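You operate a simulated robot arm through the tools that you are given. There is no shell and no other tool.

The job below is to be done with a simulated two-armed robot. You get a single attempt, and the scene is never put back.

TASK
Demagnetise the two blanks with filings on HIGH and lay them back.
Fine: knob back to LOW and switch off afterwards; leave the clean blank where it is.

The check looks at the end state, three seconds after you hand in, the way a careful person would. Anything else that was tipped, shoved, dropped, spilled or broken makes it a failure.

THE ROBOT
Two 7-joint arms with two-finger grippers on one trunk that stands fixed in place. Base frame: the origin is at the foot of the trunk, x ahead of it, y to its left, z up. Readings come in m, rad, newtons and seconds.
The left shoulder is at [0.078, 0.151, 0.988], the right one opposite. With the tool pointing down near the work surface each hand reaches from about 0.32 to 0.8 m from the base axis, measured 20 degrees to its own side. Payload 2.54 kg a hand.
The TCP of each hand is the grasp point between the finger pads, 0.03 m short of the fingertips. In the tool frame z runs along the fingers and y along their closing line. The gripper opens to 0.116 m; its body begins 0.095 m behind the TCP.
Orientation is told as [roll, pitch, yaw] about the base's x, y, z axes, in that order, counted from this pose: with the fingers straight down and closing along the base's y, the tool's x points along the base's -x, its y along +y and its z along -z.

THE INTERFACE
- The arms move only by the tool play_rows. It takes "left_motion", "right_motion" or both (then of equal length, played together; a hand with none holds still); each is a list of rows, each a list of 7 numbers: the shift along the tool's x, y, z in m, then the turn, a rotation vector about the tool's x, y, z in rad, then the finger opening in m, from 0 to 0.116. In form: [[tx, ty, tz, rx, ry, rz, claw], ...]. A call has 1 to 20 rows; each row is the pose to reach, as a shift and turn from the pose commanded when the call began, along the tool's axes at that moment. Rows are played at 5 a second. More than 0.05 m and 0.15 rad between two rows, or a gripper value outside its range, and nothing of the call is played. A pose out of reach is approached as far as the arm can. The call stops where the force on the tool passes 40 N (or 10 N more than at its start, if that is more) or the arm is blocked; 0.2 s more then pass. Each finger travels about 0.072 m/s and halts on what it meets, pressing with about 30 N; the grip force reading is that of the motor and also rises with nothing between the fingers. The clock runs only during rows and for 0.2 s after the last one: add rows that repeat a pose to give the fingers time. The reply holds the time, the measured pose of the TCP, the force on the tool along the base axes, the opening and the grip force, in the units named above and with some noise, with the torque about the TCP (base axes, N m) and any sound that the robot's microphone picked up.
- Cameras (640 x 400 px; columns grow to the right, rows downward): "scene" is now at [0.162, -0.0102, 1.1358]; the picture's right is [-0.12, -0.99, 0.00], its down [-0.28, 0.03, -0.96] and it looks along [0.95, -0.11, -0.29] (base axes); focal length 214 px, centre (320, 200). "left" rides on the left gripper at [0.069, 0.015, -0.122] in its tool frame; the picture's right is [-0.21, 0.98, 0.00], its down [-0.83, -0.18, -0.53] and it looks along [-0.52, -0.11, 0.85] (tool axes); focal length 251 px, centre (320, 200). "right" rides on the right gripper at [0.069, -0.015, -0.122] in its tool frame; the picture's right is [0.21, 0.98, 0.00], its down [-0.83, 0.18, -0.53] and it looks along [-0.52, 0.11, 0.85] (tool axes); focal length 251 px, centre (320, 200). There is no depth. A picture from a camera that has moved, and an enlarged one, comes with that camera's place and axes in the base frame and with its lens.
- capture(camera): a new picture of that camera. It takes no simulated time.
- move_column(by): slides the trunk up (or, below 0, down) by that many m; the arms and the scene camera ride with it, the base frame stays. It gives what a move gives, with no picture.
- turn_head(pan, tilt): turns the head with the scene camera to pan (to the left, within 1.396 rad either way) and tilt (down, from -0.506 to 1.204), counted from straight ahead of the robot. It gives what a move gives.
- zoom(camera, box): a new picture of the part [left, top, right, bottom] of that camera's present view, enlarged. It takes no simulated time.
- close_job(): hands the job in; it is judged then, once.

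Places have to be worked out from the pictures, the camera data and where the tool is seen. Open the grippers and draw the arms clear of the work before you hand the job in, unless the task says otherwise.

The tools are called after "Request:" as name(argument=value, ...) on one line, values as JSON. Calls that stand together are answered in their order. play_rows: Moves the arms, as the interface text tells. Its arguments: {"type":"object","properties":{"left_motion":{"type":"array"},"right_motion":{"type":"array"}},"required":[]} The other tools are called the same way: move_column (by) moves the trunk up or down; turn_head (pan, tilt) turns the head that bears the scene camera; capture (camera) takes a picture; zoom (camera, box) takes an enlarged picture of a part of a camera's view; close_job () hands the job in.

At the start:

```text
time: 0.0
left_ee_pos: [0.4648, 0.1273, 1.1557]
left_tcp_rot: [0.0, -0.001, 0.0]
left_ft_force: [0.1, -0.2, 0.3]
left_moment: [0.0, -0.02, 0.02]
left_opening: 0.1161
left_gripper_force: 0.1
right_ee_pos: [0.3991, -0.2719, 1.1121]
right_tcp_rot: [0.0, 0.0, -0.003]
right_ft_force: [0.0, -0.4, 0.2]
right_moment: [0.03, -0.02, 0.01]
right_opening: 0.1158
right_gripper_force: 0.1
trunk travel left (down, up): [-0.225, 0.064]
head pan, tilt (commanded): [-0.119, 0.291]
```

scene: 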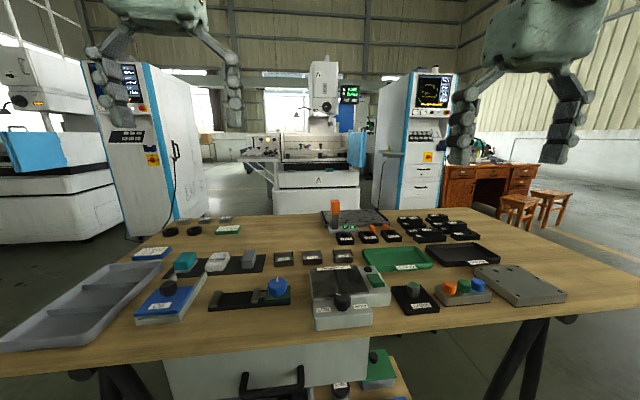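
right: 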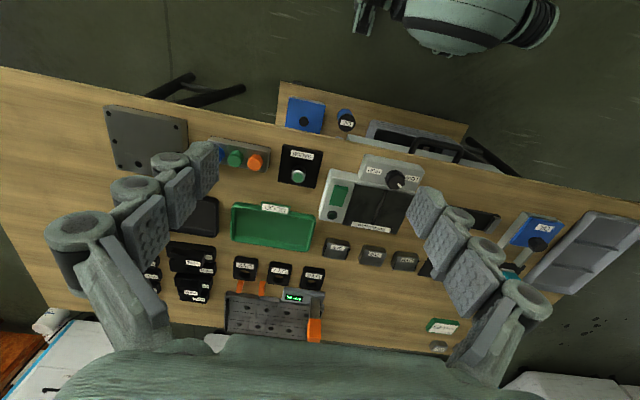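
left: 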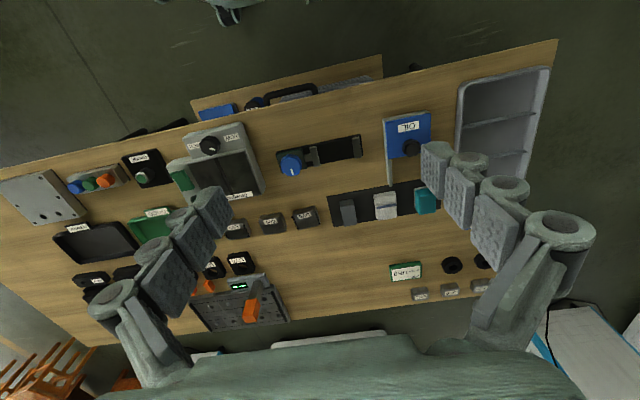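

I'll start by looking closer at the table from the scene camera, to identify the demagnetiser, the blanks and labels.

Request:
zoom(camera="scene", box=[240, 190, 440, 340])

Request:
zoom(camera="scene", box=[120, 200, 320, 340])

Request:
zoom(camera="scene", box=[380, 200, 580, 340])

Request:
zoom(camera="right", box=[220, 130, 440, 290])

Request:
zoom(camera="left", box=[120, 110, 340, 270])

```text
2.67 times, centred on (340, 265) of scene
camera zoom: at [0.162, -0.0102, 1.1358], right [-0.12, -0.99, 0.0], down [-0.28, 0.03, -0.96], along [0.95, -0.11, -0.29], focal length 572 px, centre (267, 27)
```

zoom: 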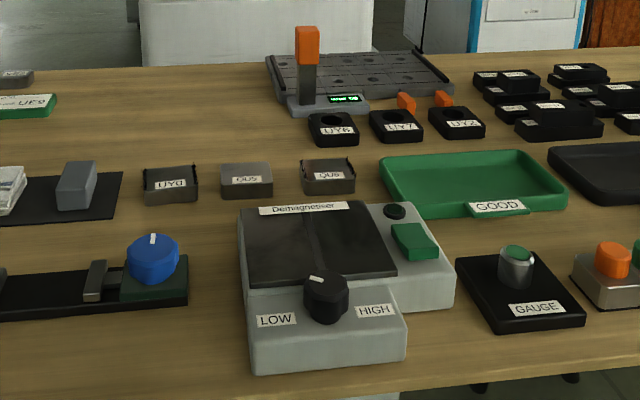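

```text
2.86 times, centred on (220, 270) of scene
camera zoom: at [0.162, -0.0102, 1.1358], right [-0.12, -0.99, 0.0], down [-0.28, 0.03, -0.96], along [0.95, -0.11, -0.29], focal length 613 px, centre (606, 0)
```

zoom: 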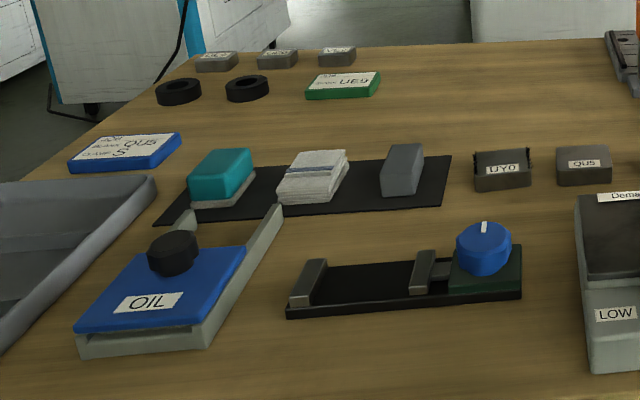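

```text
2.86 times, centred on (480, 270) of scene
camera zoom: at [0.162, -0.0102, 1.1358], right [-0.12, -0.99, 0.0], down [-0.28, 0.03, -0.96], along [0.95, -0.11, -0.29], focal length 613 px, centre (-137, 0)
```

zoom: 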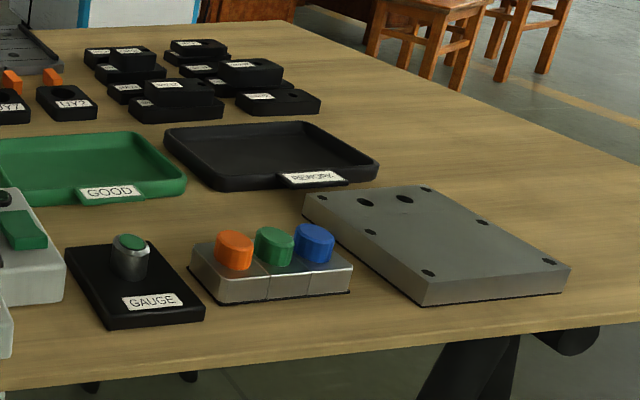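

```text
2.50 times, centred on (330, 210) of right
camera zoom: at [0.3289, -0.2856, 1.2335], right [-0.21, 0.98, 0.0], down [0.83, 0.18, 0.53], along [0.52, 0.11, -0.84], focal length 629 px, centre (295, 175)
```

zoom: 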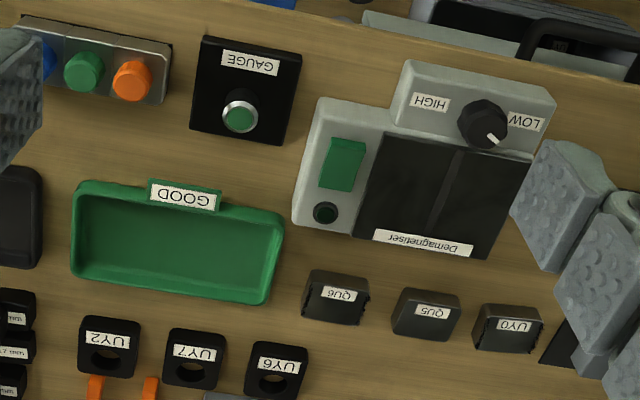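

```text
2.50 times, centred on (230, 190) of left
camera zoom: at [0.3956, 0.1433, 1.2781], right [0.21, 0.98, 0.0], down [0.83, -0.18, 0.53], along [0.52, -0.11, -0.85], focal length 629 px, centre (545, 225)
```

zoom: 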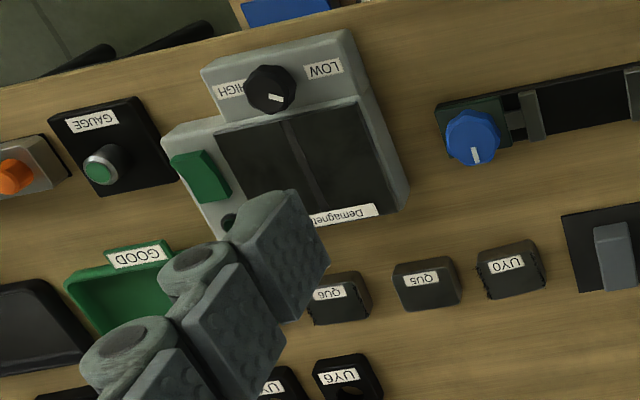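

The two blanks next to the demagnetiser (UY0 and QU6) look like they carry filings, with QU5 clean between them. I'll zoom in harder on those, the knob and switch, and the cards.

Request:
zoom(camera="scene", box=[265, 235, 365, 285])

Request:
zoom(camera="scene", box=[300, 260, 400, 330])

Request:
zoom(camera="scene", box=[125, 205, 265, 275])

Request:
zoom(camera="right", box=[310, 225, 430, 285])

Request:
zoom(camera="left", box=[370, 240, 500, 310])

```text
6.40 times, centred on (315, 260) of scene
camera zoom: at [0.162, -0.0102, 1.1358], right [-0.12, -0.99, 0.0], down [-0.28, 0.03, -0.96], along [0.95, -0.11, -0.29], focal length 1373 px, centre (352, -184)
```

zoom: 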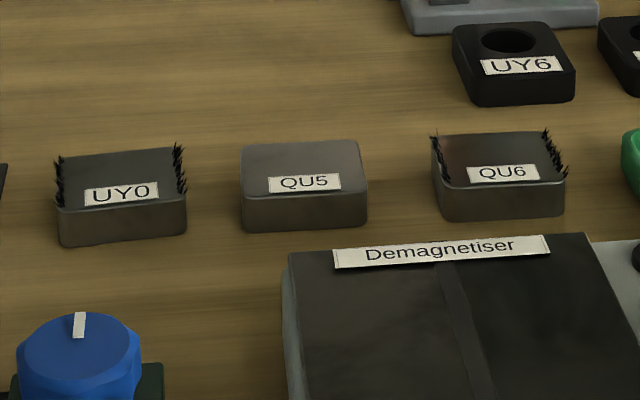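

```text
5.71 times, centred on (350, 295) of scene
camera zoom: at [0.162, -0.0102, 1.1358], right [-0.12, -0.99, 0.0], down [-0.28, 0.03, -0.96], along [0.95, -0.11, -0.29], focal length 1226 px, centre (149, -343)
```

zoom: 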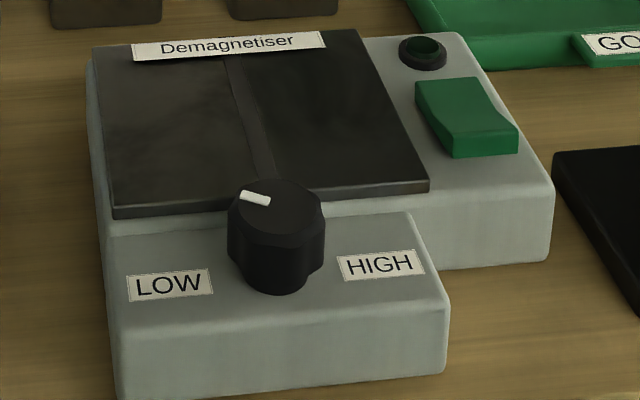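

```text
4.57 times, centred on (195, 240) of scene
camera zoom: at [0.162, -0.0102, 1.1358], right [-0.12, -0.99, 0.0], down [-0.28, 0.03, -0.96], along [0.95, -0.11, -0.29], focal length 980 px, centre (891, 17)
```

zoom: 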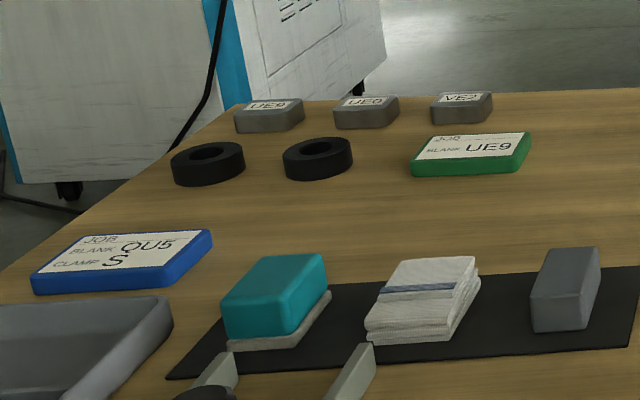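

```text
5.33 times, centred on (370, 255) of right
camera zoom: at [0.3289, -0.2856, 1.2335], right [-0.21, 0.98, 0.0], down [0.83, 0.18, 0.53], along [0.52, 0.11, -0.84], focal length 1341 px, centre (53, -93)
```

zoom: 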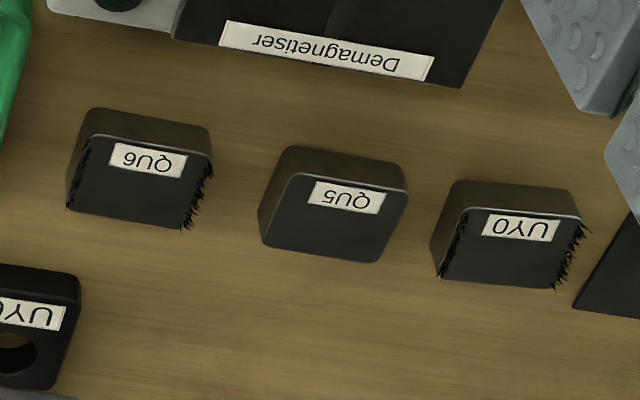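

```text
4.92 times, centred on (435, 275) of left
camera zoom: at [0.3956, 0.1433, 1.2781], right [0.21, 0.98, 0.0], down [0.83, -0.18, 0.53], along [0.52, -0.11, -0.85], focal length 1238 px, centre (-246, -169)
```

zoom: 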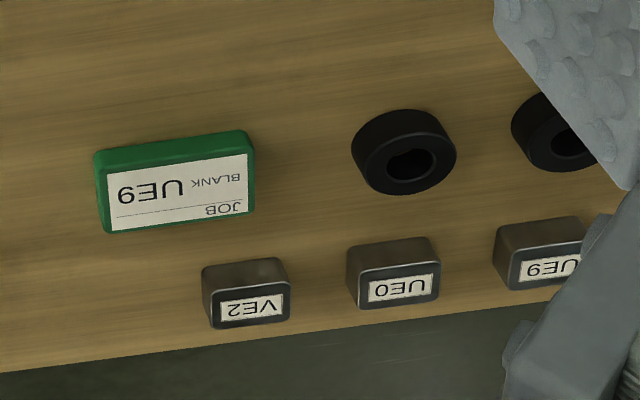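

UY0 and QU6 carry filings on their ±y ends and QU5 is clean. Triangulation puts the QU5 top at about (0.74,-0.057,0.777), the knob top at (0.517,-0.097,0.816) and the green switch at (0.579,-0.194,0.803). I'm bringing the right hand closer above the demagnetiser for a better look.

Request:
play_rows(right_motion=[[-0.014, 0.024, 0.028, 0, 0, 0, 0.116], [-0.028, 0.048, 0.056, 0, 0, 0, 0.116], [-0.042, 0.072, 0.084, 0, 0, 0, 0.116], [-0.056, 0.096, 0.112, 0, 0, 0, 0.116], [-0.07, 0.119, 0.14, 0, 0, 0, 0.116], [-0.07, 0.119, 0.14, 0, 0, 0, 0.116]])

Request:
capture(camera="right")

Request:
zoom(camera="right", box=[200, 60, 440, 210])

Request:
zoom(camera="right", box=[200, 200, 440, 350])

```text
time: 1.4
left_ee_pos: [0.4634, 0.1266, 1.1551]
left_tcp_rot: [0.001, -0.001, 0.0]
left_ft_force: [-0.1, -0.4, -0.5]
left_moment: [-0.02, -0.01, -0.01]
left_opening: 0.1163
left_gripper_force: 0.1
right_ee_pos: [0.4702, -0.1504, 0.9725]
right_tcp_rot: [0.0, -0.002, -0.001]
right_ft_force: [-0.3, 0.4, 0.8]
right_moment: [0.04, 0.0, 0.01]
right_opening: 0.1161
right_gripper_force: 0.0
trunk travel left (down, up): [-0.225, 0.064]
head pan, tilt (commanded): [-0.119, 0.291]
```

```text
taken
camera right: at [0.4001, -0.1648, 1.0931], right [-0.21, 0.98, 0.0], down [0.83, 0.18, 0.54], along [0.52, 0.11, -0.84], focal length 251 px, centre (320, 200)
```

right: 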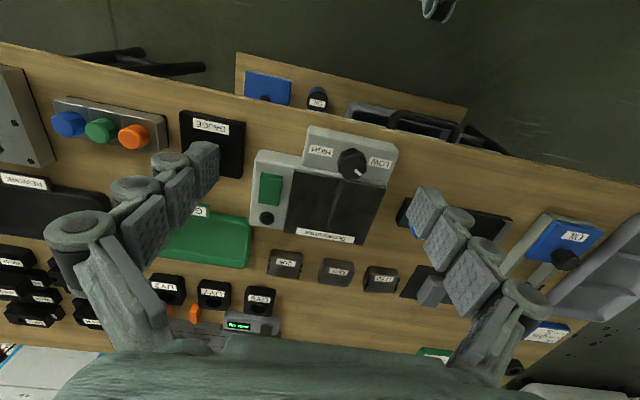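

```text
2.67 times, centred on (320, 135) of right
camera zoom: at [0.4001, -0.1648, 1.0931], right [-0.21, 0.98, 0.0], down [0.83, 0.18, 0.54], along [0.52, 0.11, -0.84], focal length 670 px, centre (320, 373)
```

zoom: 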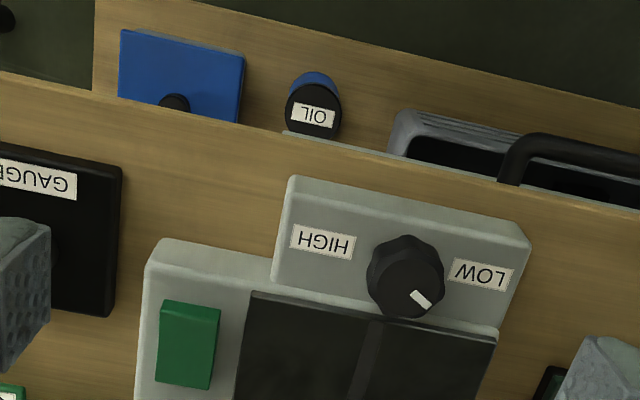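

```text
2.67 times, centred on (320, 275) of right
camera zoom: at [0.4001, -0.1648, 1.0931], right [-0.21, 0.98, 0.0], down [0.83, 0.18, 0.54], along [0.52, 0.11, -0.84], focal length 670 px, centre (320, 0)
```

zoom: 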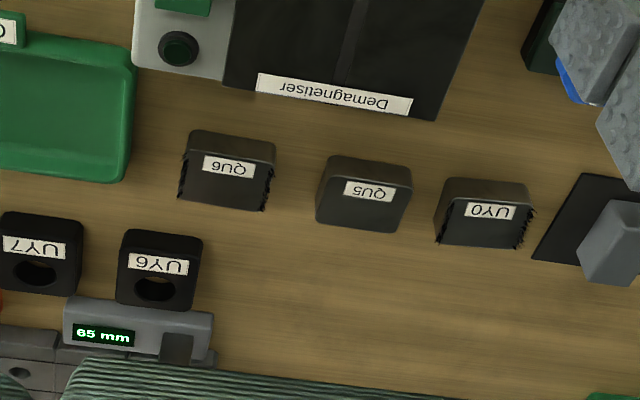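

Zooming in tight on the knob, the switch and each blank to measure them.

Request:
zoom(camera="right", box=[300, 125, 400, 190])

Request:
zoom(camera="right", box=[245, 145, 365, 245])

Request:
zoom(camera="right", box=[255, 240, 405, 300])

Request:
zoom(camera="scene", box=[360, 260, 400, 300])

Request:
zoom(camera="scene", box=[320, 275, 370, 325])

```text
6.15 times, centred on (350, 158) of right
camera zoom: at [0.4001, -0.1648, 1.0931], right [-0.21, 0.98, 0.0], down [0.83, 0.18, 0.54], along [0.52, 0.11, -0.84], focal length 1547 px, centre (135, 462)
```

zoom: 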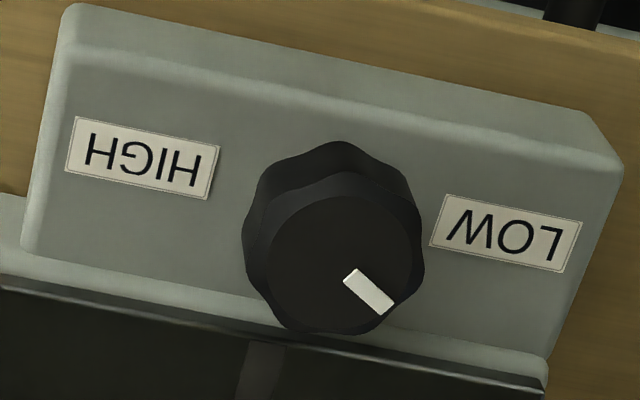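

```text
4.00 times, centred on (305, 195) of right
camera zoom: at [0.4001, -0.1648, 1.0931], right [-0.21, 0.98, 0.0], down [0.83, 0.18, 0.54], along [0.52, 0.11, -0.84], focal length 1006 px, centre (380, 220)
```

zoom: 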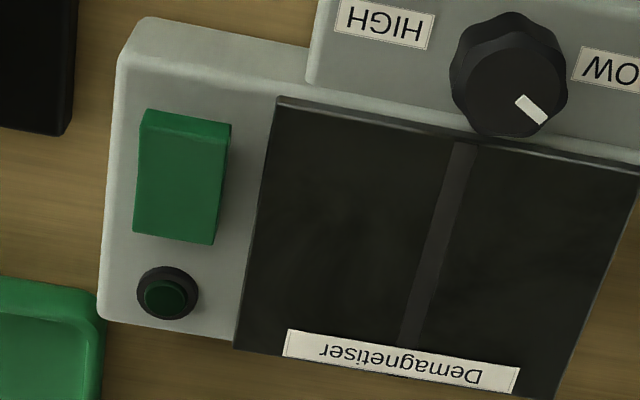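

```text
4.27 times, centred on (330, 270) of right
camera zoom: at [0.4001, -0.1648, 1.0931], right [-0.21, 0.98, 0.0], down [0.83, 0.18, 0.54], along [0.52, 0.11, -0.84], focal length 1073 px, centre (277, -99)
```

zoom: 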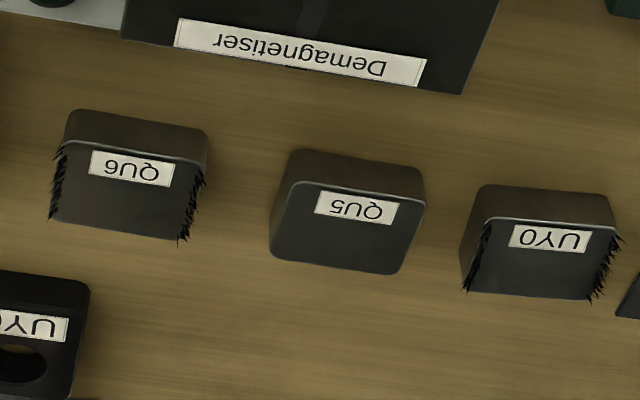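

```text
10.00 times, centred on (380, 280) of scene
camera zoom: at [0.1619, -0.01, 1.1359], right [-0.12, -0.99, 0.0], down [-0.28, 0.03, -0.96], along [0.95, -0.11, -0.29], focal length 2145 px, centre (-280, -600)
```

zoom: 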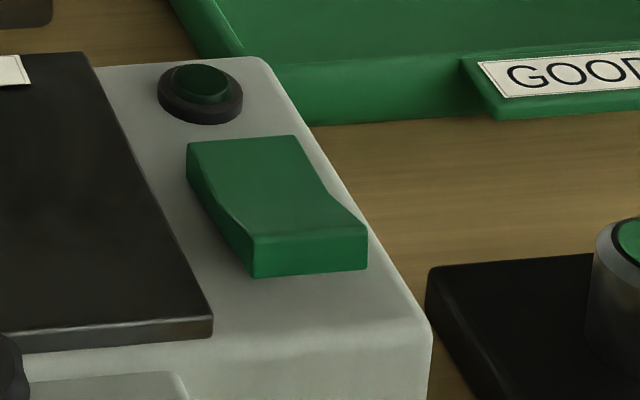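

```text
8.00 times, centred on (345, 300) of scene
camera zoom: at [0.1619, -0.01, 1.1359], right [-0.12, -0.99, 0.0], down [-0.28, 0.03, -0.96], along [0.95, -0.11, -0.29], focal length 1716 px, centre (120, -600)
```

zoom: 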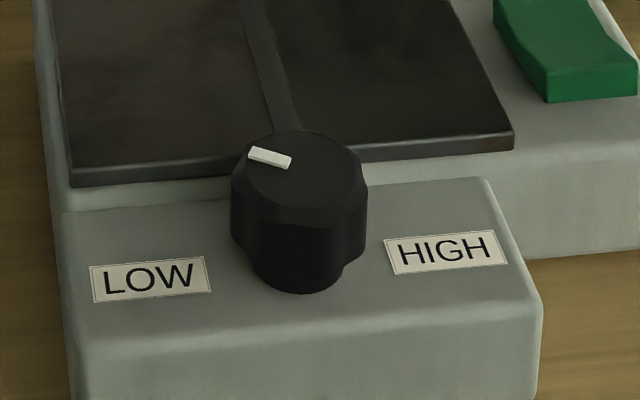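

The knob's mark points about 45–50° to the left of straight ahead (LOW side), so HIGH should be reached by turning it clockwise. The rocker's near end is raised, so the switch is off. I'm moving the right hand above the knob, yawed +45° and part closed, ready to check alignment.

Request:
play_rows(right_motion=[[-0.0075, 0.0083, 0.007, 0, 0, -0.131, 0.1], [-0.015, 0.0167, 0.014, 0, 0, -0.262, 0.09], [-0.0225, 0.025, 0.021, 0, 0, -0.393, 0.08], [-0.03, 0.0333, 0.028, 0, 0, -0.524, 0.075], [-0.0375, 0.0417, 0.035, 0, 0, -0.654, 0.07], [-0.045, 0.05, 0.042, 0, 0, -0.785, 0.07], [-0.045, 0.05, 0.042, 0, 0, -0.785, 0.07]])

Request:
capture(camera="right")

Request:
capture(camera="scene")

Request:
capture(camera="left")

```text
time: 3.0
left_ee_pos: [0.4654, 0.1275, 1.1561]
left_tcp_rot: [0.0, 0.001, -0.001]
left_ft_force: [0.6, 0.8, -0.3]
left_moment: [-0.02, 0.0, 0.01]
left_opening: 0.1161
left_gripper_force: 0.0
right_ee_pos: [0.5143, -0.101, 0.9295]
right_tcp_rot: [-0.002, -0.003, 0.784]
right_ft_force: [0.3, 0.1, 0.4]
right_moment: [0.01, 0.0, -0.01]
right_opening: 0.0702
right_gripper_force: 0.1
trunk travel left (down, up): [-0.225, 0.064]
head pan, tilt (commanded): [-0.119, 0.291]
```

```text
taken
camera right: at [0.4757, -0.1603, 1.0506], right [-0.84, 0.54, 0.0], down [0.46, 0.71, 0.53], along [0.29, 0.45, -0.84], focal length 251 px, centre (320, 200)
```

right: 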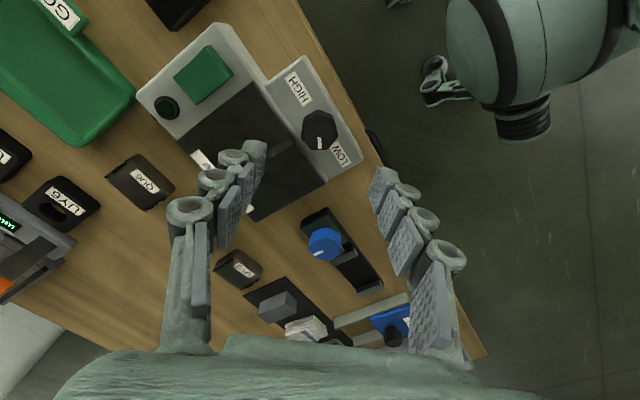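

```text
taken
camera scene: at [0.162, -0.0101, 1.1359], right [-0.12, -0.99, 0.0], down [-0.28, 0.03, -0.96], along [0.95, -0.11, -0.29], focal length 214 px, centre (320, 200)
```

scene: 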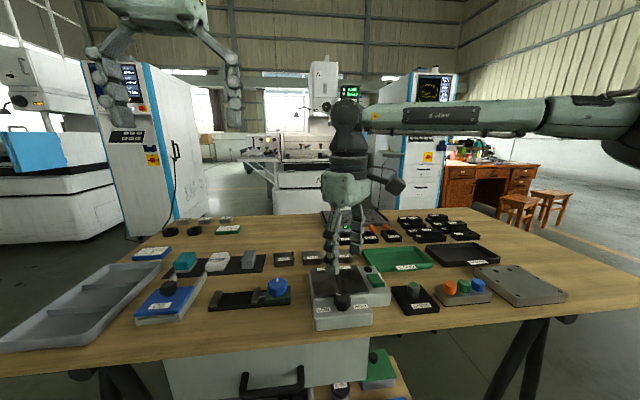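

```text
taken
camera left: at [0.3955, 0.1433, 1.2781], right [0.21, 0.98, 0.0], down [0.83, -0.18, 0.53], along [0.52, -0.11, -0.85], focal length 251 px, centre (320, 200)
```

left: 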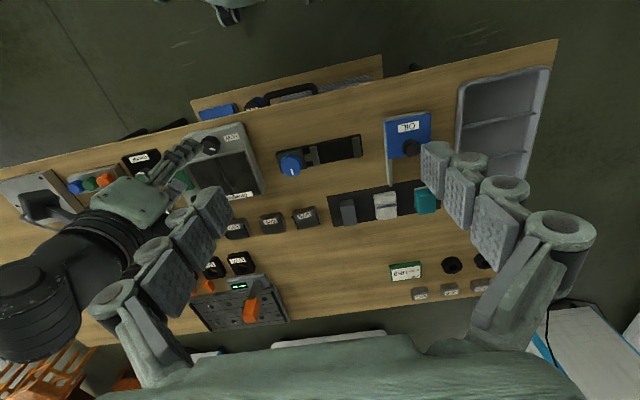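

Yaw is reached. The line straight down from the TCP should appear at about (320,131) at knob height, and the knob shows up there; I'll zoom in to check the alignment.

Request:
zoom(camera="right", box=[280, 100, 360, 160])

Request:
zoom(camera="scene", box=[300, 230, 400, 330])

```text
6.67 times, centred on (320, 130) of right
camera zoom: at [0.4757, -0.1603, 1.0506], right [-0.84, 0.54, 0.0], down [0.46, 0.71, 0.53], along [0.29, 0.45, -0.84], focal length 1676 px, centre (320, 667)
```

zoom: 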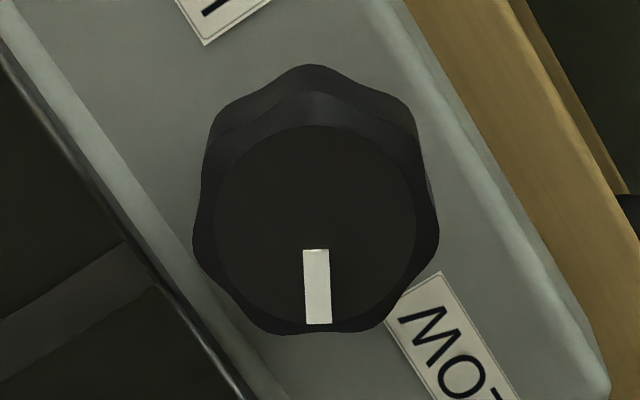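

```text
4.00 times, centred on (350, 280) of scene
camera zoom: at [0.162, -0.0101, 1.1359], right [-0.12, -0.99, 0.0], down [-0.28, 0.03, -0.96], along [0.95, -0.11, -0.29], focal length 858 px, centre (200, -120)
```

zoom: 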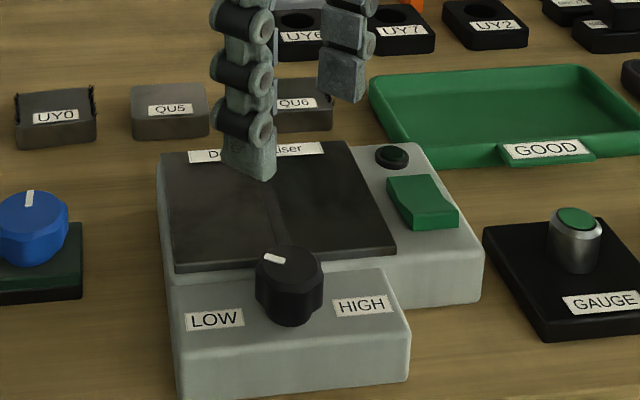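

The knob is centred within about 2 mm, about 34 mm across the lobes, with its mark at roughly +57°. Before gripping I'll test in the air that the wrist can swing clockwise to about −70° without drifting.

Request:
play_rows(right_motion=[[-0.002, 0, 0, 0, 0, 0.143, 0.07], [-0.002, 0, 0, 0, 0, 0.286, 0.07], [-0.002, 0, 0, 0, 0, 0.429, 0.07], [-0.002, 0, 0, 0, 0, 0.571, 0.07], [-0.002, 0, 0, 0, 0, 0.714, 0.07], [-0.002, 0, 0, 0, 0, 0.857, 0.07], [-0.002, 0, 0, 0, 0, 1.0, 0.07], [-0.002, 0, 0, 0, 0, 1.143, 0.07], [-0.002, 0, 0, 0, 0, 1.286, 0.07], [-0.002, 0, 0, 0, 0, 1.429, 0.07], [-0.002, 0, 0, 0, 0, 1.571, 0.07], [-0.002, 0, 0, 0, 0, 1.714, 0.07], [-0.002, 0, 0, 0, 0, 1.857, 0.07], [-0.002, 0, 0, 0, 0, 2.0, 0.07], [-0.002, 0, 0, 0, 0, 2.0, 0.07]])

Request:
capture(camera="right")

```text
time: 6.2
left_ee_pos: [0.4641, 0.1281, 1.1565]
left_tcp_rot: [0.0, 0.0, 0.001]
left_ft_force: [0.2, -0.3, 0.5]
left_moment: [-0.03, 0.01, 0.02]
left_opening: 0.116
left_gripper_force: 0.0
right_ee_pos: [0.5142, -0.1006, 0.9309]
right_tcp_rot: [0.001, 0.001, -1.218]
right_ft_force: [0.1, 0.5, -0.7]
right_moment: [-0.02, 0.0, 0.0]
right_opening: 0.0698
right_gripper_force: 0.1
trunk travel left (down, up): [-0.225, 0.064]
head pan, tilt (commanded): [-0.119, 0.291]
```

```text
taken
camera right: at [0.4763, -0.0408, 1.0518], right [0.84, 0.54, 0.0], down [0.45, -0.71, 0.53], along [0.29, -0.45, -0.85], focal length 251 px, centre (320, 200)
```

right: 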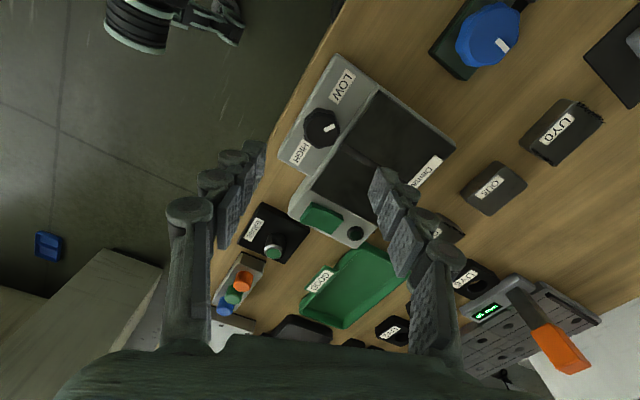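

The wrist reaches −70° cleanly. From here I can check the knob centre and the rocker's shape again.

Request:
zoom(camera="right", box=[280, 95, 370, 160])

Request:
zoom(camera="right", box=[285, 190, 375, 250])

```text
6.15 times, centred on (325, 128) of right
camera zoom: at [0.4763, -0.0408, 1.0518], right [0.84, 0.54, 0.0], down [0.45, -0.71, 0.53], along [0.29, -0.45, -0.85], focal length 1547 px, centre (289, 646)
```

zoom: 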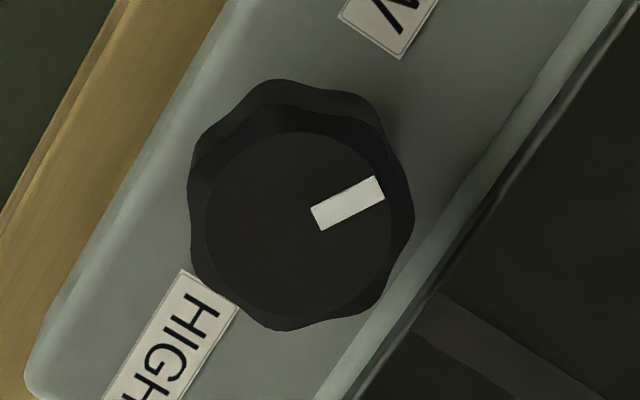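

```text
6.67 times, centred on (330, 220) of right
camera zoom: at [0.4763, -0.0408, 1.0518], right [0.84, 0.54, 0.0], down [0.45, -0.71, 0.53], along [0.29, -0.45, -0.85], focal length 1676 px, centre (253, 67)
```

zoom: 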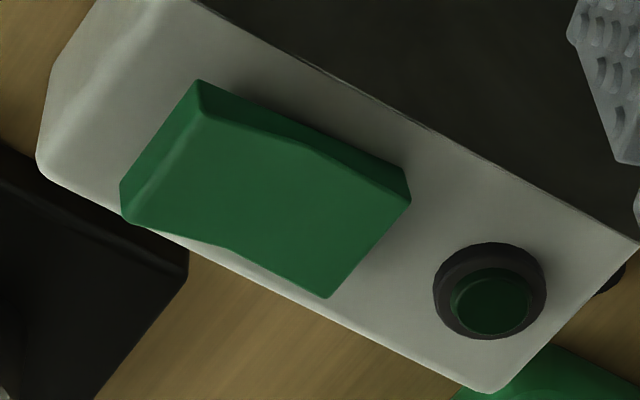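

The mark sits at about +60°, so HIGH should be near −60°. I'll swing back to yaw +60° with the fingers slightly wider than the knob and then go down around it (TCP z ≈ 0.836, tips just above plate height).

Request:
play_rows(right_motion=[[0.0006, 0.001, 0, 0, 0, -0.142, 0.06], [0.0006, 0.001, 0, 0, 0, -0.284, 0.054], [0.0006, 0.001, 0, 0, 0, -0.426, 0.054], [0.0006, 0.001, 0, 0, 0, -0.568, 0.054], [0.0006, 0.001, 0, 0, 0, -0.71, 0.054], [0.0006, 0.001, 0, 0, 0, -0.852, 0.054], [0.0006, 0.001, 0, 0, 0, -0.994, 0.054], [0.0006, 0.001, 0, 0, 0, -1.136, 0.054], [0.0006, 0.001, 0, 0, 0, -1.278, 0.054], [0.0006, 0.001, 0, 0, 0, -1.42, 0.054], [0.0006, 0.001, 0, 0, 0, -1.562, 0.054], [0.0006, 0.001, 0, 0, 0, -1.704, 0.054], [0.0006, 0.001, 0, 0, 0, -1.846, 0.054], [0.0006, 0.001, 0, 0, 0, -1.988, 0.054], [0.0006, 0.001, 0, 0, 0, -2.13, 0.054], [0.0006, 0.001, 0, 0, 0, -2.265, 0.054], [0.0006, 0.001, 0, 0, 0, -2.265, 0.054]])

Request:
capture(camera="right")

```text
time: 9.8
left_ee_pos: [0.4648, 0.1285, 1.1553]
left_tcp_rot: [0.0, 0.0, -0.001]
left_ft_force: [1.2, 0.2, 0.1]
left_moment: [0.01, 0.01, 0.02]
left_opening: 0.1159
left_gripper_force: 0.1
right_ee_pos: [0.5017, -0.0926, 0.9305]
right_tcp_rot: [-0.004, 0.001, 1.047]
right_ft_force: [-0.1, 0.0, 0.2]
right_moment: [-0.03, 0.01, 0.0]
right_opening: 0.0541
right_gripper_force: 0.1
right hand out of reach, approached as far as the arm can: row 16, 17
trunk travel left (down, up): [-0.225, 0.064]
head pan, tilt (commanded): [-0.119, 0.291]
```

```text
taken
camera right: at [0.4792, -0.1583, 1.0518], right [-0.95, 0.3, 0.0], down [0.25, 0.81, 0.53], along [0.16, 0.51, -0.85], focal length 251 px, centre (320, 200)
```

right: 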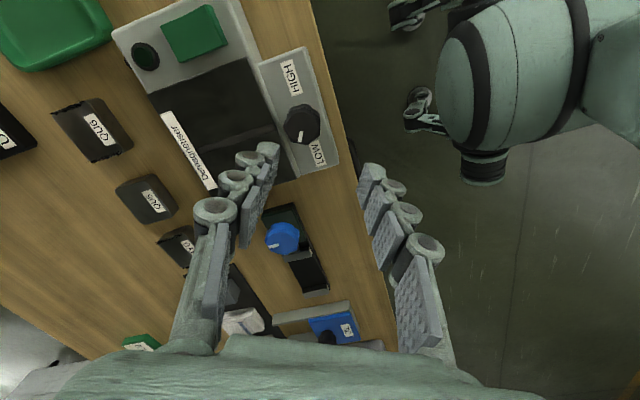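

Yaw +60° is just beyond reach, so I'll start from +40° instead, still at height, and confirm the pose there.

Request:
play_rows(right_motion=[[0, 0, 0, 0, 0, 0.12, 0.054], [0, 0, 0, 0, 0, 0.24, 0.054], [0, 0, 0, 0, 0, 0.347, 0.054], [0, 0, 0, 0, 0, 0.347, 0.054], [0, 0, 0, 0, 0, 0.347, 0.054]])

Request:
zoom(camera="right", box=[280, 100, 360, 160])

```text
time: 11.0
left_ee_pos: [0.4633, 0.1279, 1.1557]
left_tcp_rot: [0.002, 0.0, 0.0]
left_ft_force: [-0.2, 0.8, 0.3]
left_moment: [-0.03, 0.02, 0.01]
left_opening: 0.1162
left_gripper_force: 0.1
right_ee_pos: [0.5009, -0.0901, 0.9295]
right_tcp_rot: [0.001, -0.003, 0.704]
right_ft_force: [-0.1, -0.5, 0.1]
right_moment: [0.01, 0.02, -0.02]
right_opening: 0.0542
right_gripper_force: 0.1
trunk travel left (down, up): [-0.225, 0.064]
head pan, tilt (commanded): [-0.119, 0.291]
```

```text
6.67 times, centred on (320, 130) of right
camera zoom: at [0.458, -0.1471, 1.0511], right [-0.79, 0.61, 0.0], down [0.51, 0.67, 0.53], along [0.33, 0.42, -0.85], focal length 1676 px, centre (320, 667)
```

zoom: 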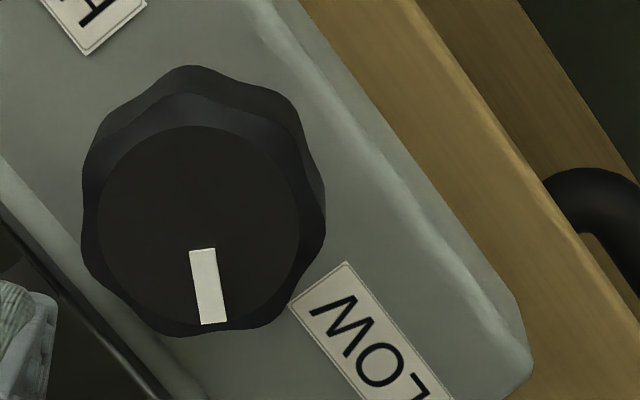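

The commanded pose was clamped, so I shift back over the knob at (0.5152,-0.0992), then lower around it with the fingers open 54 mm.

Request:
play_rows(right_motion=[[-0.0051, -0.0164, 0.0, 0, 0, 0, 0.054], [-0.0051, -0.0164, 0.02, 0, 0, 0, 0.054], [-0.0051, -0.0164, 0.045, 0, 0, 0, 0.054], [-0.0051, -0.0164, 0.065, 0, 0, 0, 0.054], [-0.0051, -0.0164, 0.08, 0, 0, 0, 0.054], [-0.0051, -0.0164, 0.093, 0, 0, 0, 0.054], [-0.0051, -0.0164, 0.093, 0, 0, 0, 0.054]])

Request:
zoom(camera="scene", box=[290, 230, 390, 330])

Request:
capture(camera="right")

```text
time: 12.6
left_ee_pos: [0.4644, 0.1273, 1.1552]
left_tcp_rot: [0.0, 0.0, 0.001]
left_ft_force: [-0.8, -0.1, -0.6]
left_moment: [-0.04, 0.01, 0.02]
left_opening: 0.1161
left_gripper_force: 0.2
right_ee_pos: [0.5158, -0.1003, 0.8342]
right_tcp_rot: [0.0, -0.003, 0.701]
right_ft_force: [0.0, -0.7, 0.3]
right_moment: [-0.02, -0.01, -0.02]
right_opening: 0.0542
right_gripper_force: 0.0
trunk travel left (down, up): [-0.225, 0.064]
head pan, tilt (commanded): [-0.119, 0.291]
```

```text
4.00 times, centred on (340, 280) of scene
camera zoom: at [0.162, -0.0101, 1.1358], right [-0.12, -0.99, 0.0], down [-0.28, 0.03, -0.96], along [0.95, -0.11, -0.29], focal length 858 px, centre (240, -120)
```

zoom: 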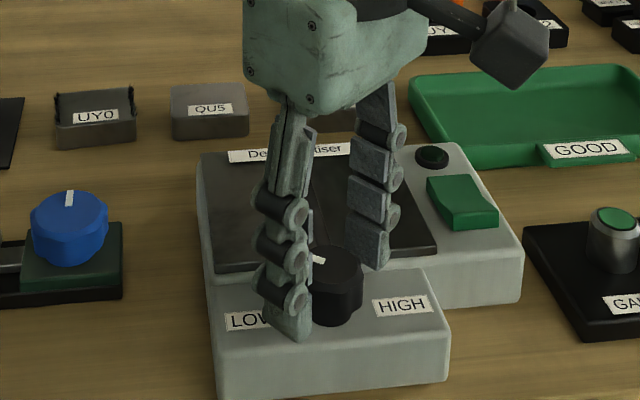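

```text
taken
camera right: at [0.4728, -0.1557, 0.9559], right [-0.79, 0.61, 0.0], down [0.51, 0.67, 0.53], along [0.33, 0.42, -0.85], focal length 251 px, centre (320, 200)
```

right: 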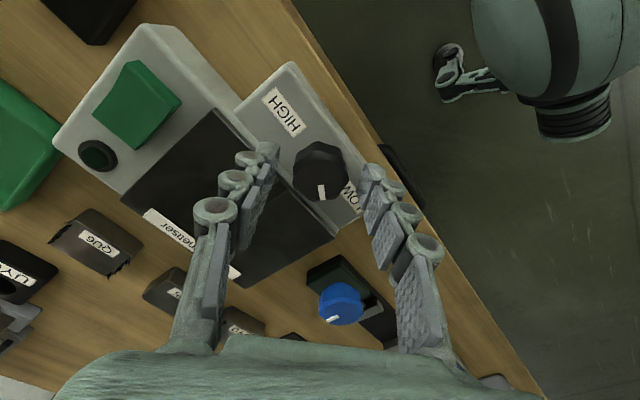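

The fingers straddle the knob with clearance on both sides. Closing on it now.

Request:
play_rows(right_motion=[[0, 0, 0, 0, 0, 0, 0.04], [0, 0, 0, 0, 0, 0, 0.02], [0, 0, 0, 0, 0, 0, 0.02], [0, 0, 0, 0, 0, 0, 0.02]])

Request:
capture(camera="right")

```text
time: 13.6
left_ee_pos: [0.4639, 0.1275, 1.1553]
left_tcp_rot: [-0.001, 0.001, 0.0]
left_ft_force: [0.2, 0.4, 0.4]
left_moment: [-0.01, 0.0, 0.01]
left_opening: 0.1163
left_gripper_force: 0.2
right_ee_pos: [0.5163, -0.0993, 0.8348]
right_tcp_rot: [0.001, 0.001, 0.701]
right_ft_force: [0.0, 0.3, -0.8]
right_moment: [0.08, -0.04, 0.04]
right_opening: 0.0331
right_gripper_force: 45.1
trunk travel left (down, up): [-0.225, 0.064]
head pan, tilt (commanded): [-0.119, 0.291]
```

```text
taken
camera right: at [0.4728, -0.1557, 0.9561], right [-0.79, 0.61, 0.0], down [0.51, 0.67, 0.53], along [0.33, 0.42, -0.85], focal length 251 px, centre (320, 200)
```

right: 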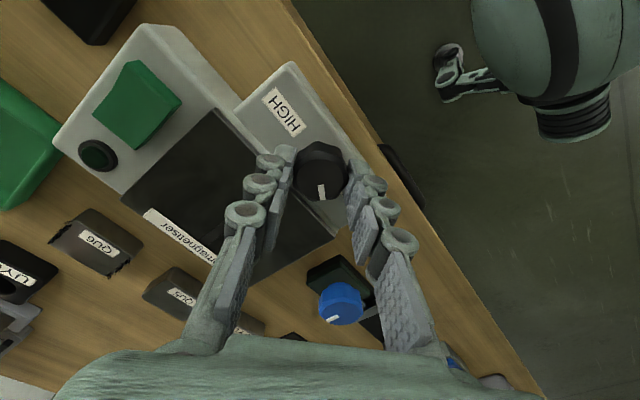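

The knob is gripped at 33 mm with almost no side load. I'll turn it clockwise about 57° first and check the torque and picture.

Request:
play_rows(right_motion=[[0, 0, 0, 0, 0, 0.125, 0.02], [0, 0, 0, 0, 0, 0.25, 0.02], [0, 0, 0, 0, 0, 0.375, 0.02], [0, 0, 0, 0, 0, 0.5, 0.02], [0, 0, 0, 0, 0, 0.625, 0.02], [0, 0, 0, 0, 0, 0.75, 0.02], [0, 0, 0, 0, 0, 0.875, 0.02], [0, 0, 0, 0, 0, 1.0, 0.02]])

Request:
capture(camera="right")

```text
time: 15.4
left_ee_pos: [0.4645, 0.1277, 1.1548]
left_tcp_rot: [0.001, 0.004, -0.001]
left_ft_force: [0.4, -0.4, 0.5]
left_moment: [0.01, 0.03, 0.04]
left_opening: 0.1159
left_gripper_force: 0.1
right_ee_pos: [0.516, -0.0998, 0.8352]
right_tcp_rot: [-0.001, 0.003, -0.3]
right_ft_force: [-5.9, 7.0, -18.3]
right_moment: [0.11, -0.41, -0.01]
right_opening: 0.0332
right_gripper_force: 44.8
trunk travel left (down, up): [-0.225, 0.064]
head pan, tilt (commanded): [-0.119, 0.291]
```

```text
taken
camera right: at [0.4459, -0.0938, 0.9564], right [0.08, 1.0, 0.0], down [0.84, -0.07, 0.53], along [0.53, -0.04, -0.85], focal length 251 px, centre (320, 200)
```

right: 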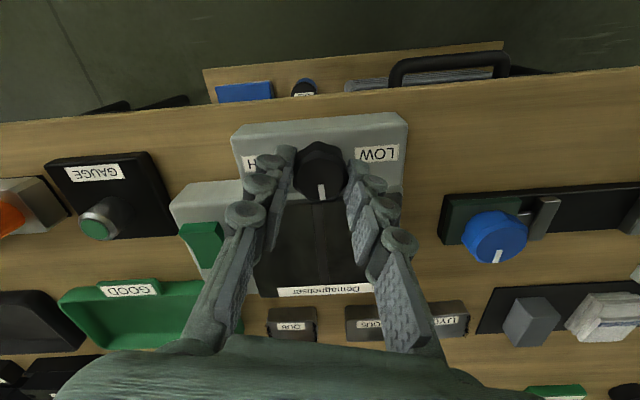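

The knob turned with the hand, but the reading shows 18 N downward and some side load building. I'll continue in smaller steps, watching the force.

Request:
play_rows(right_motion=[[0, 0, 0.0, 0, 0, 0.1, 0.02], [0, 0, 0.0, 0, 0, 0.2, 0.02], [0, 0, 0.0, 0, 0, 0.3, 0.02], [0, 0, 0.0, 0, 0, 0.4, 0.02]])

Request:
capture(camera="right")

```text
time: 16.4
left_ee_pos: [0.4653, 0.1295, 1.1548]
left_tcp_rot: [0.0, 0.002, 0.0]
left_ft_force: [1.1, 0.1, 0.1]
left_moment: [0.01, 0.02, 0.01]
left_opening: 0.1159
left_gripper_force: 0.0
right_ee_pos: [0.5154, -0.1003, 0.8361]
right_tcp_rot: [-0.002, 0.004, -0.7]
right_ft_force: [-10.8, 11.0, -24.1]
right_moment: [0.42, 0.66, -0.01]
right_opening: 0.033
right_gripper_force: 45.2
trunk travel left (down, up): [-0.225, 0.064]
head pan, tilt (commanded): [-0.119, 0.291]
```

```text
taken
camera right: at [0.4539, -0.0669, 0.9565], right [0.47, 0.89, 0.0], down [0.75, -0.39, 0.53], along [0.47, -0.25, -0.85], focal length 251 px, centre (320, 200)
```

right: 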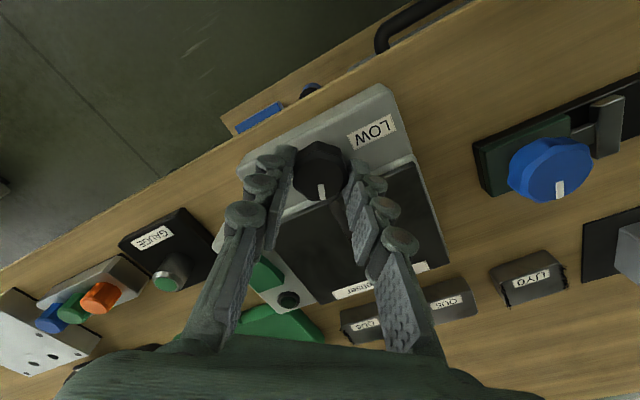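

The mark has moved about 80° but the load has grown to about 29 N, so I'll release the knob to relax the arm, then re-grip before finishing the turn.

Request:
play_rows(right_motion=[[0, 0, 0, 0, 0, 0, 0.05], [0, 0, 0, 0, 0, 0, 0.054], [0, 0, 0, 0, 0, 0, 0.054]])

Request:
zoom(camera="right", box=[230, 100, 410, 220])

Request:
zoom(camera="scene", box=[290, 230, 390, 330])

```text
time: 17.2
left_ee_pos: [0.4654, 0.1274, 1.1554]
left_tcp_rot: [0.0, -0.001, 0.001]
left_ft_force: [0.0, 0.8, 0.6]
left_moment: [0.02, -0.03, 0.01]
left_opening: 0.1159
left_gripper_force: 0.1
right_ee_pos: [0.5168, -0.1012, 0.8367]
right_tcp_rot: [0.001, -0.001, -0.702]
right_ft_force: [0.6, 0.3, 1.1]
right_moment: [-0.03, -0.02, 0.04]
right_opening: 0.0539
right_gripper_force: 0.1
trunk travel left (down, up): [-0.225, 0.064]
head pan, tilt (commanded): [-0.119, 0.291]
```

```text
3.33 times, centred on (320, 160) of right
camera zoom: at [0.4539, -0.0678, 0.9579], right [0.46, 0.89, 0.0], down [0.75, -0.39, 0.54], along [0.47, -0.25, -0.84], focal length 838 px, centre (320, 333)
```

zoom: 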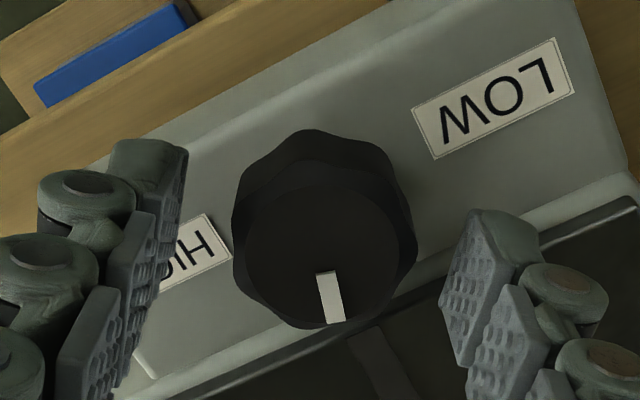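

```text
4.00 times, centred on (340, 280) of scene
camera zoom: at [0.1621, -0.0102, 1.1358], right [-0.12, -0.99, 0.0], down [-0.29, 0.03, -0.96], along [0.95, -0.11, -0.29], focal length 858 px, centre (240, -120)
```

zoom: 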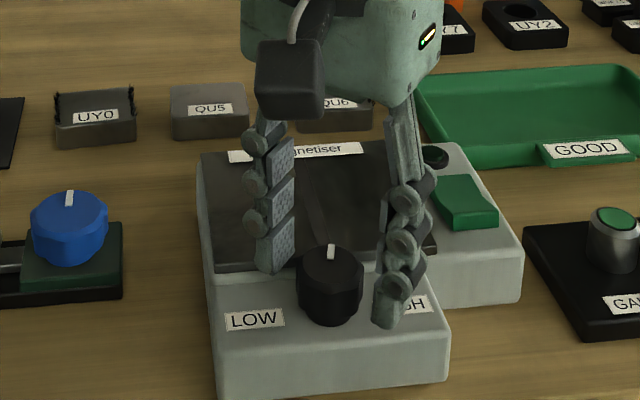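

The mark now sits near −18°, with about 42° left to −60°. I'll rotate the open hand back 0.5 rad, re-centre by a couple of mm, and re-grip to finish the turn.

Request:
play_rows(right_motion=[[0.0019, 0.0004, 0.001, 0, 0, -0.125, 0.054], [0.0019, 0.0004, 0.001, 0, 0, -0.25, 0.054], [0.0019, 0.0004, 0.001, 0, 0, -0.375, 0.054], [0.0019, 0.0004, 0.001, 0, 0, -0.5, 0.054], [0.0019, 0.0004, 0.001, 0, 0, -0.5, 0.054]])

Request:
play_rows(right_motion=[[0, 0, 0, 0, 0, 0, 0.04], [0, 0, 0, 0, 0, 0, 0.02], [0, 0, 0, 0, 0, 0, 0.02], [0, 0, 0, 0, 0, 0, 0.02]])

Request:
capture(camera="right")

```text
time: 18.4
left_ee_pos: [0.4641, 0.1289, 1.1559]
left_tcp_rot: [0.0, -0.002, -0.001]
left_ft_force: [0.0, 0.3, -0.8]
left_moment: [0.01, -0.01, 0.03]
left_opening: 0.1163
left_gripper_force: 0.0
right_ee_pos: [0.5145, -0.0998, 0.8364]
right_tcp_rot: [0.001, 0.001, -0.197]
right_ft_force: [0.5, -1.1, 0.6]
right_moment: [0.0, 0.04, 0.02]
right_opening: 0.0539
right_gripper_force: 0.0
trunk travel left (down, up): [-0.225, 0.064]
head pan, tilt (commanded): [-0.119, 0.291]
```

```text
time: 19.4
left_ee_pos: [0.4638, 0.1279, 1.1554]
left_tcp_rot: [-0.001, 0.0, 0.0]
left_ft_force: [-0.6, -1.1, 0.0]
left_moment: [0.03, 0.02, 0.01]
left_opening: 0.1159
left_gripper_force: 0.0
right_ee_pos: [0.5155, -0.1005, 0.8345]
right_tcp_rot: [0.0, 0.0, -0.198]
right_ft_force: [-1.3, -6.0, 1.5]
right_moment: [-0.31, 0.2, -0.01]
right_opening: 0.0331
right_gripper_force: 45.0
trunk travel left (down, up): [-0.225, 0.064]
head pan, tilt (commanded): [-0.119, 0.291]
```

```text
taken
camera right: at [0.4438, -0.1005, 0.9568], right [-0.02, 1.0, 0.0], down [0.84, 0.01, 0.53], along [0.53, 0.01, -0.85], focal length 251 px, centre (320, 200)
```

right: 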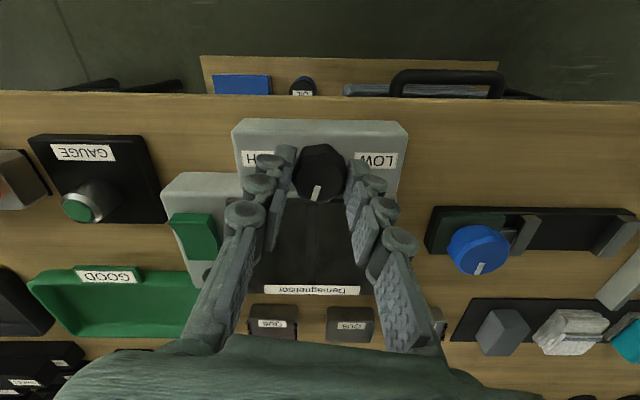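

Re-gripped with low load. Finishing the clockwise turn of about 43°.

Request:
play_rows(right_motion=[[0, 0, 0, 0, 0, 0.12, 0.02], [0, 0, 0, 0, 0, 0.24, 0.02], [0, 0, 0, 0, 0, 0.36, 0.02], [0, 0, 0, 0, 0, 0.48, 0.02], [0, 0, 0, 0, 0, 0.6, 0.02], [0, 0, 0, 0, 0, 0.7, 0.02]])

Request:
zoom(camera="scene", box=[290, 230, 390, 330])

Request:
capture(camera="right")

```text
time: 20.8
left_ee_pos: [0.4648, 0.1282, 1.1555]
left_tcp_rot: [-0.001, 0.0, 0.0]
left_ft_force: [-0.8, -0.3, 0.8]
left_moment: [-0.01, 0.04, 0.01]
left_opening: 0.1159
left_gripper_force: 0.1
right_ee_pos: [0.515, -0.0994, 0.8349]
right_tcp_rot: [0.003, 0.001, -0.901]
right_ft_force: [1.5, -1.3, -2.1]
right_moment: [-0.46, -0.46, -0.02]
right_opening: 0.0332
right_gripper_force: 44.7
trunk travel left (down, up): [-0.225, 0.064]
head pan, tilt (commanded): [-0.119, 0.291]
```

```text
4.00 times, centred on (340, 280) of scene
camera zoom: at [0.1622, -0.0102, 1.1357], right [-0.12, -0.99, 0.0], down [-0.29, 0.03, -0.96], along [0.95, -0.11, -0.29], focal length 858 px, centre (240, -120)
```

zoom: 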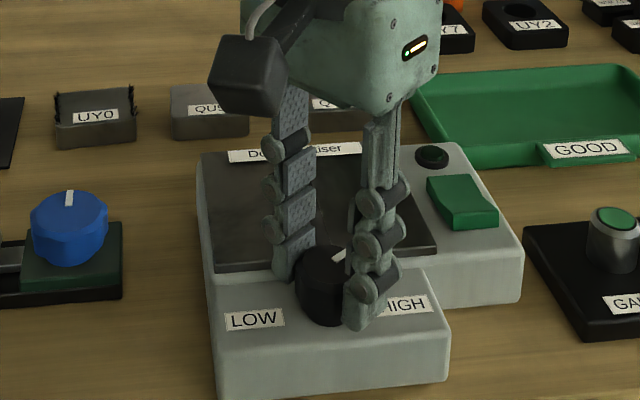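

```text
taken
camera right: at [0.4601, -0.0541, 0.9568], right [0.63, 0.77, 0.0], down [0.65, -0.54, 0.53], along [0.41, -0.34, -0.85], focal length 251 px, centre (320, 200)
```

right: 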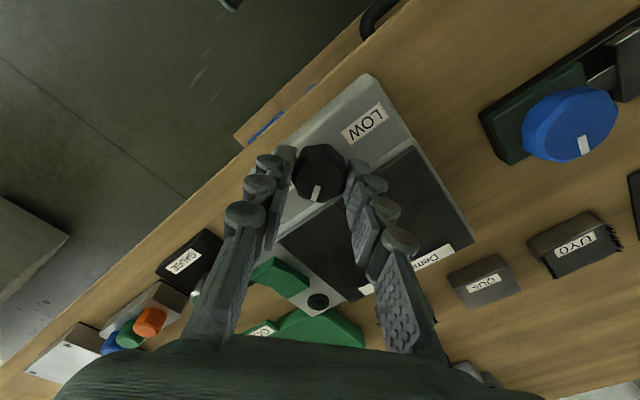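

The mark has swung to the HIGH side. I'll measure its angle with a tight zoom before releasing.

Request:
zoom(camera="right", box=[280, 135, 360, 215])

Request:
zoom(camera="scene", box=[325, 280, 365, 320])

```text
5.00 times, centred on (320, 175) of right
camera zoom: at [0.4601, -0.0541, 0.9568], right [0.63, 0.77, 0.0], down [0.65, -0.54, 0.53], along [0.41, -0.34, -0.85], focal length 1257 px, centre (320, 325)
```

zoom: 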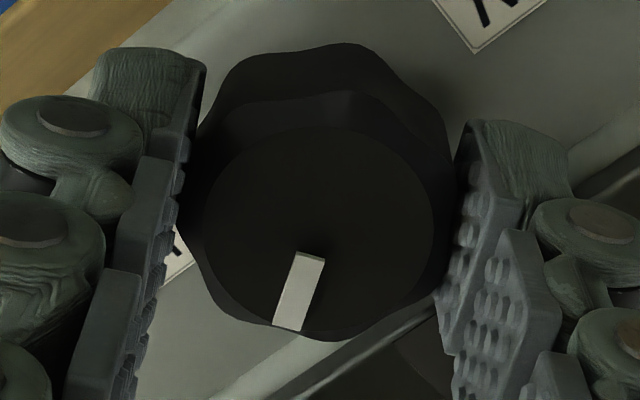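

```text
10.00 times, centred on (345, 300) of scene
camera zoom: at [0.1622, -0.0102, 1.1357], right [-0.12, -0.99, 0.0], down [-0.29, 0.03, -0.96], along [0.95, -0.11, -0.29], focal length 2145 px, centre (70, -800)
```

zoom: 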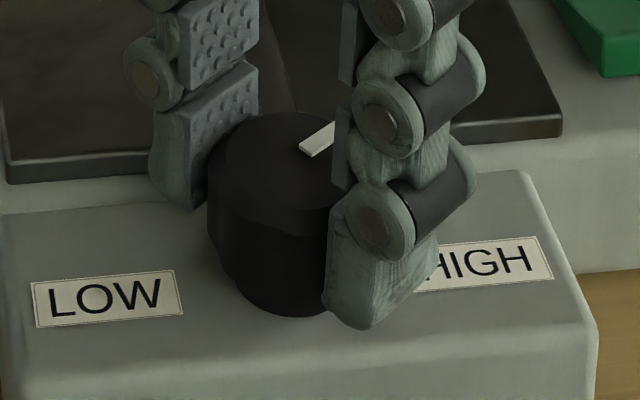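

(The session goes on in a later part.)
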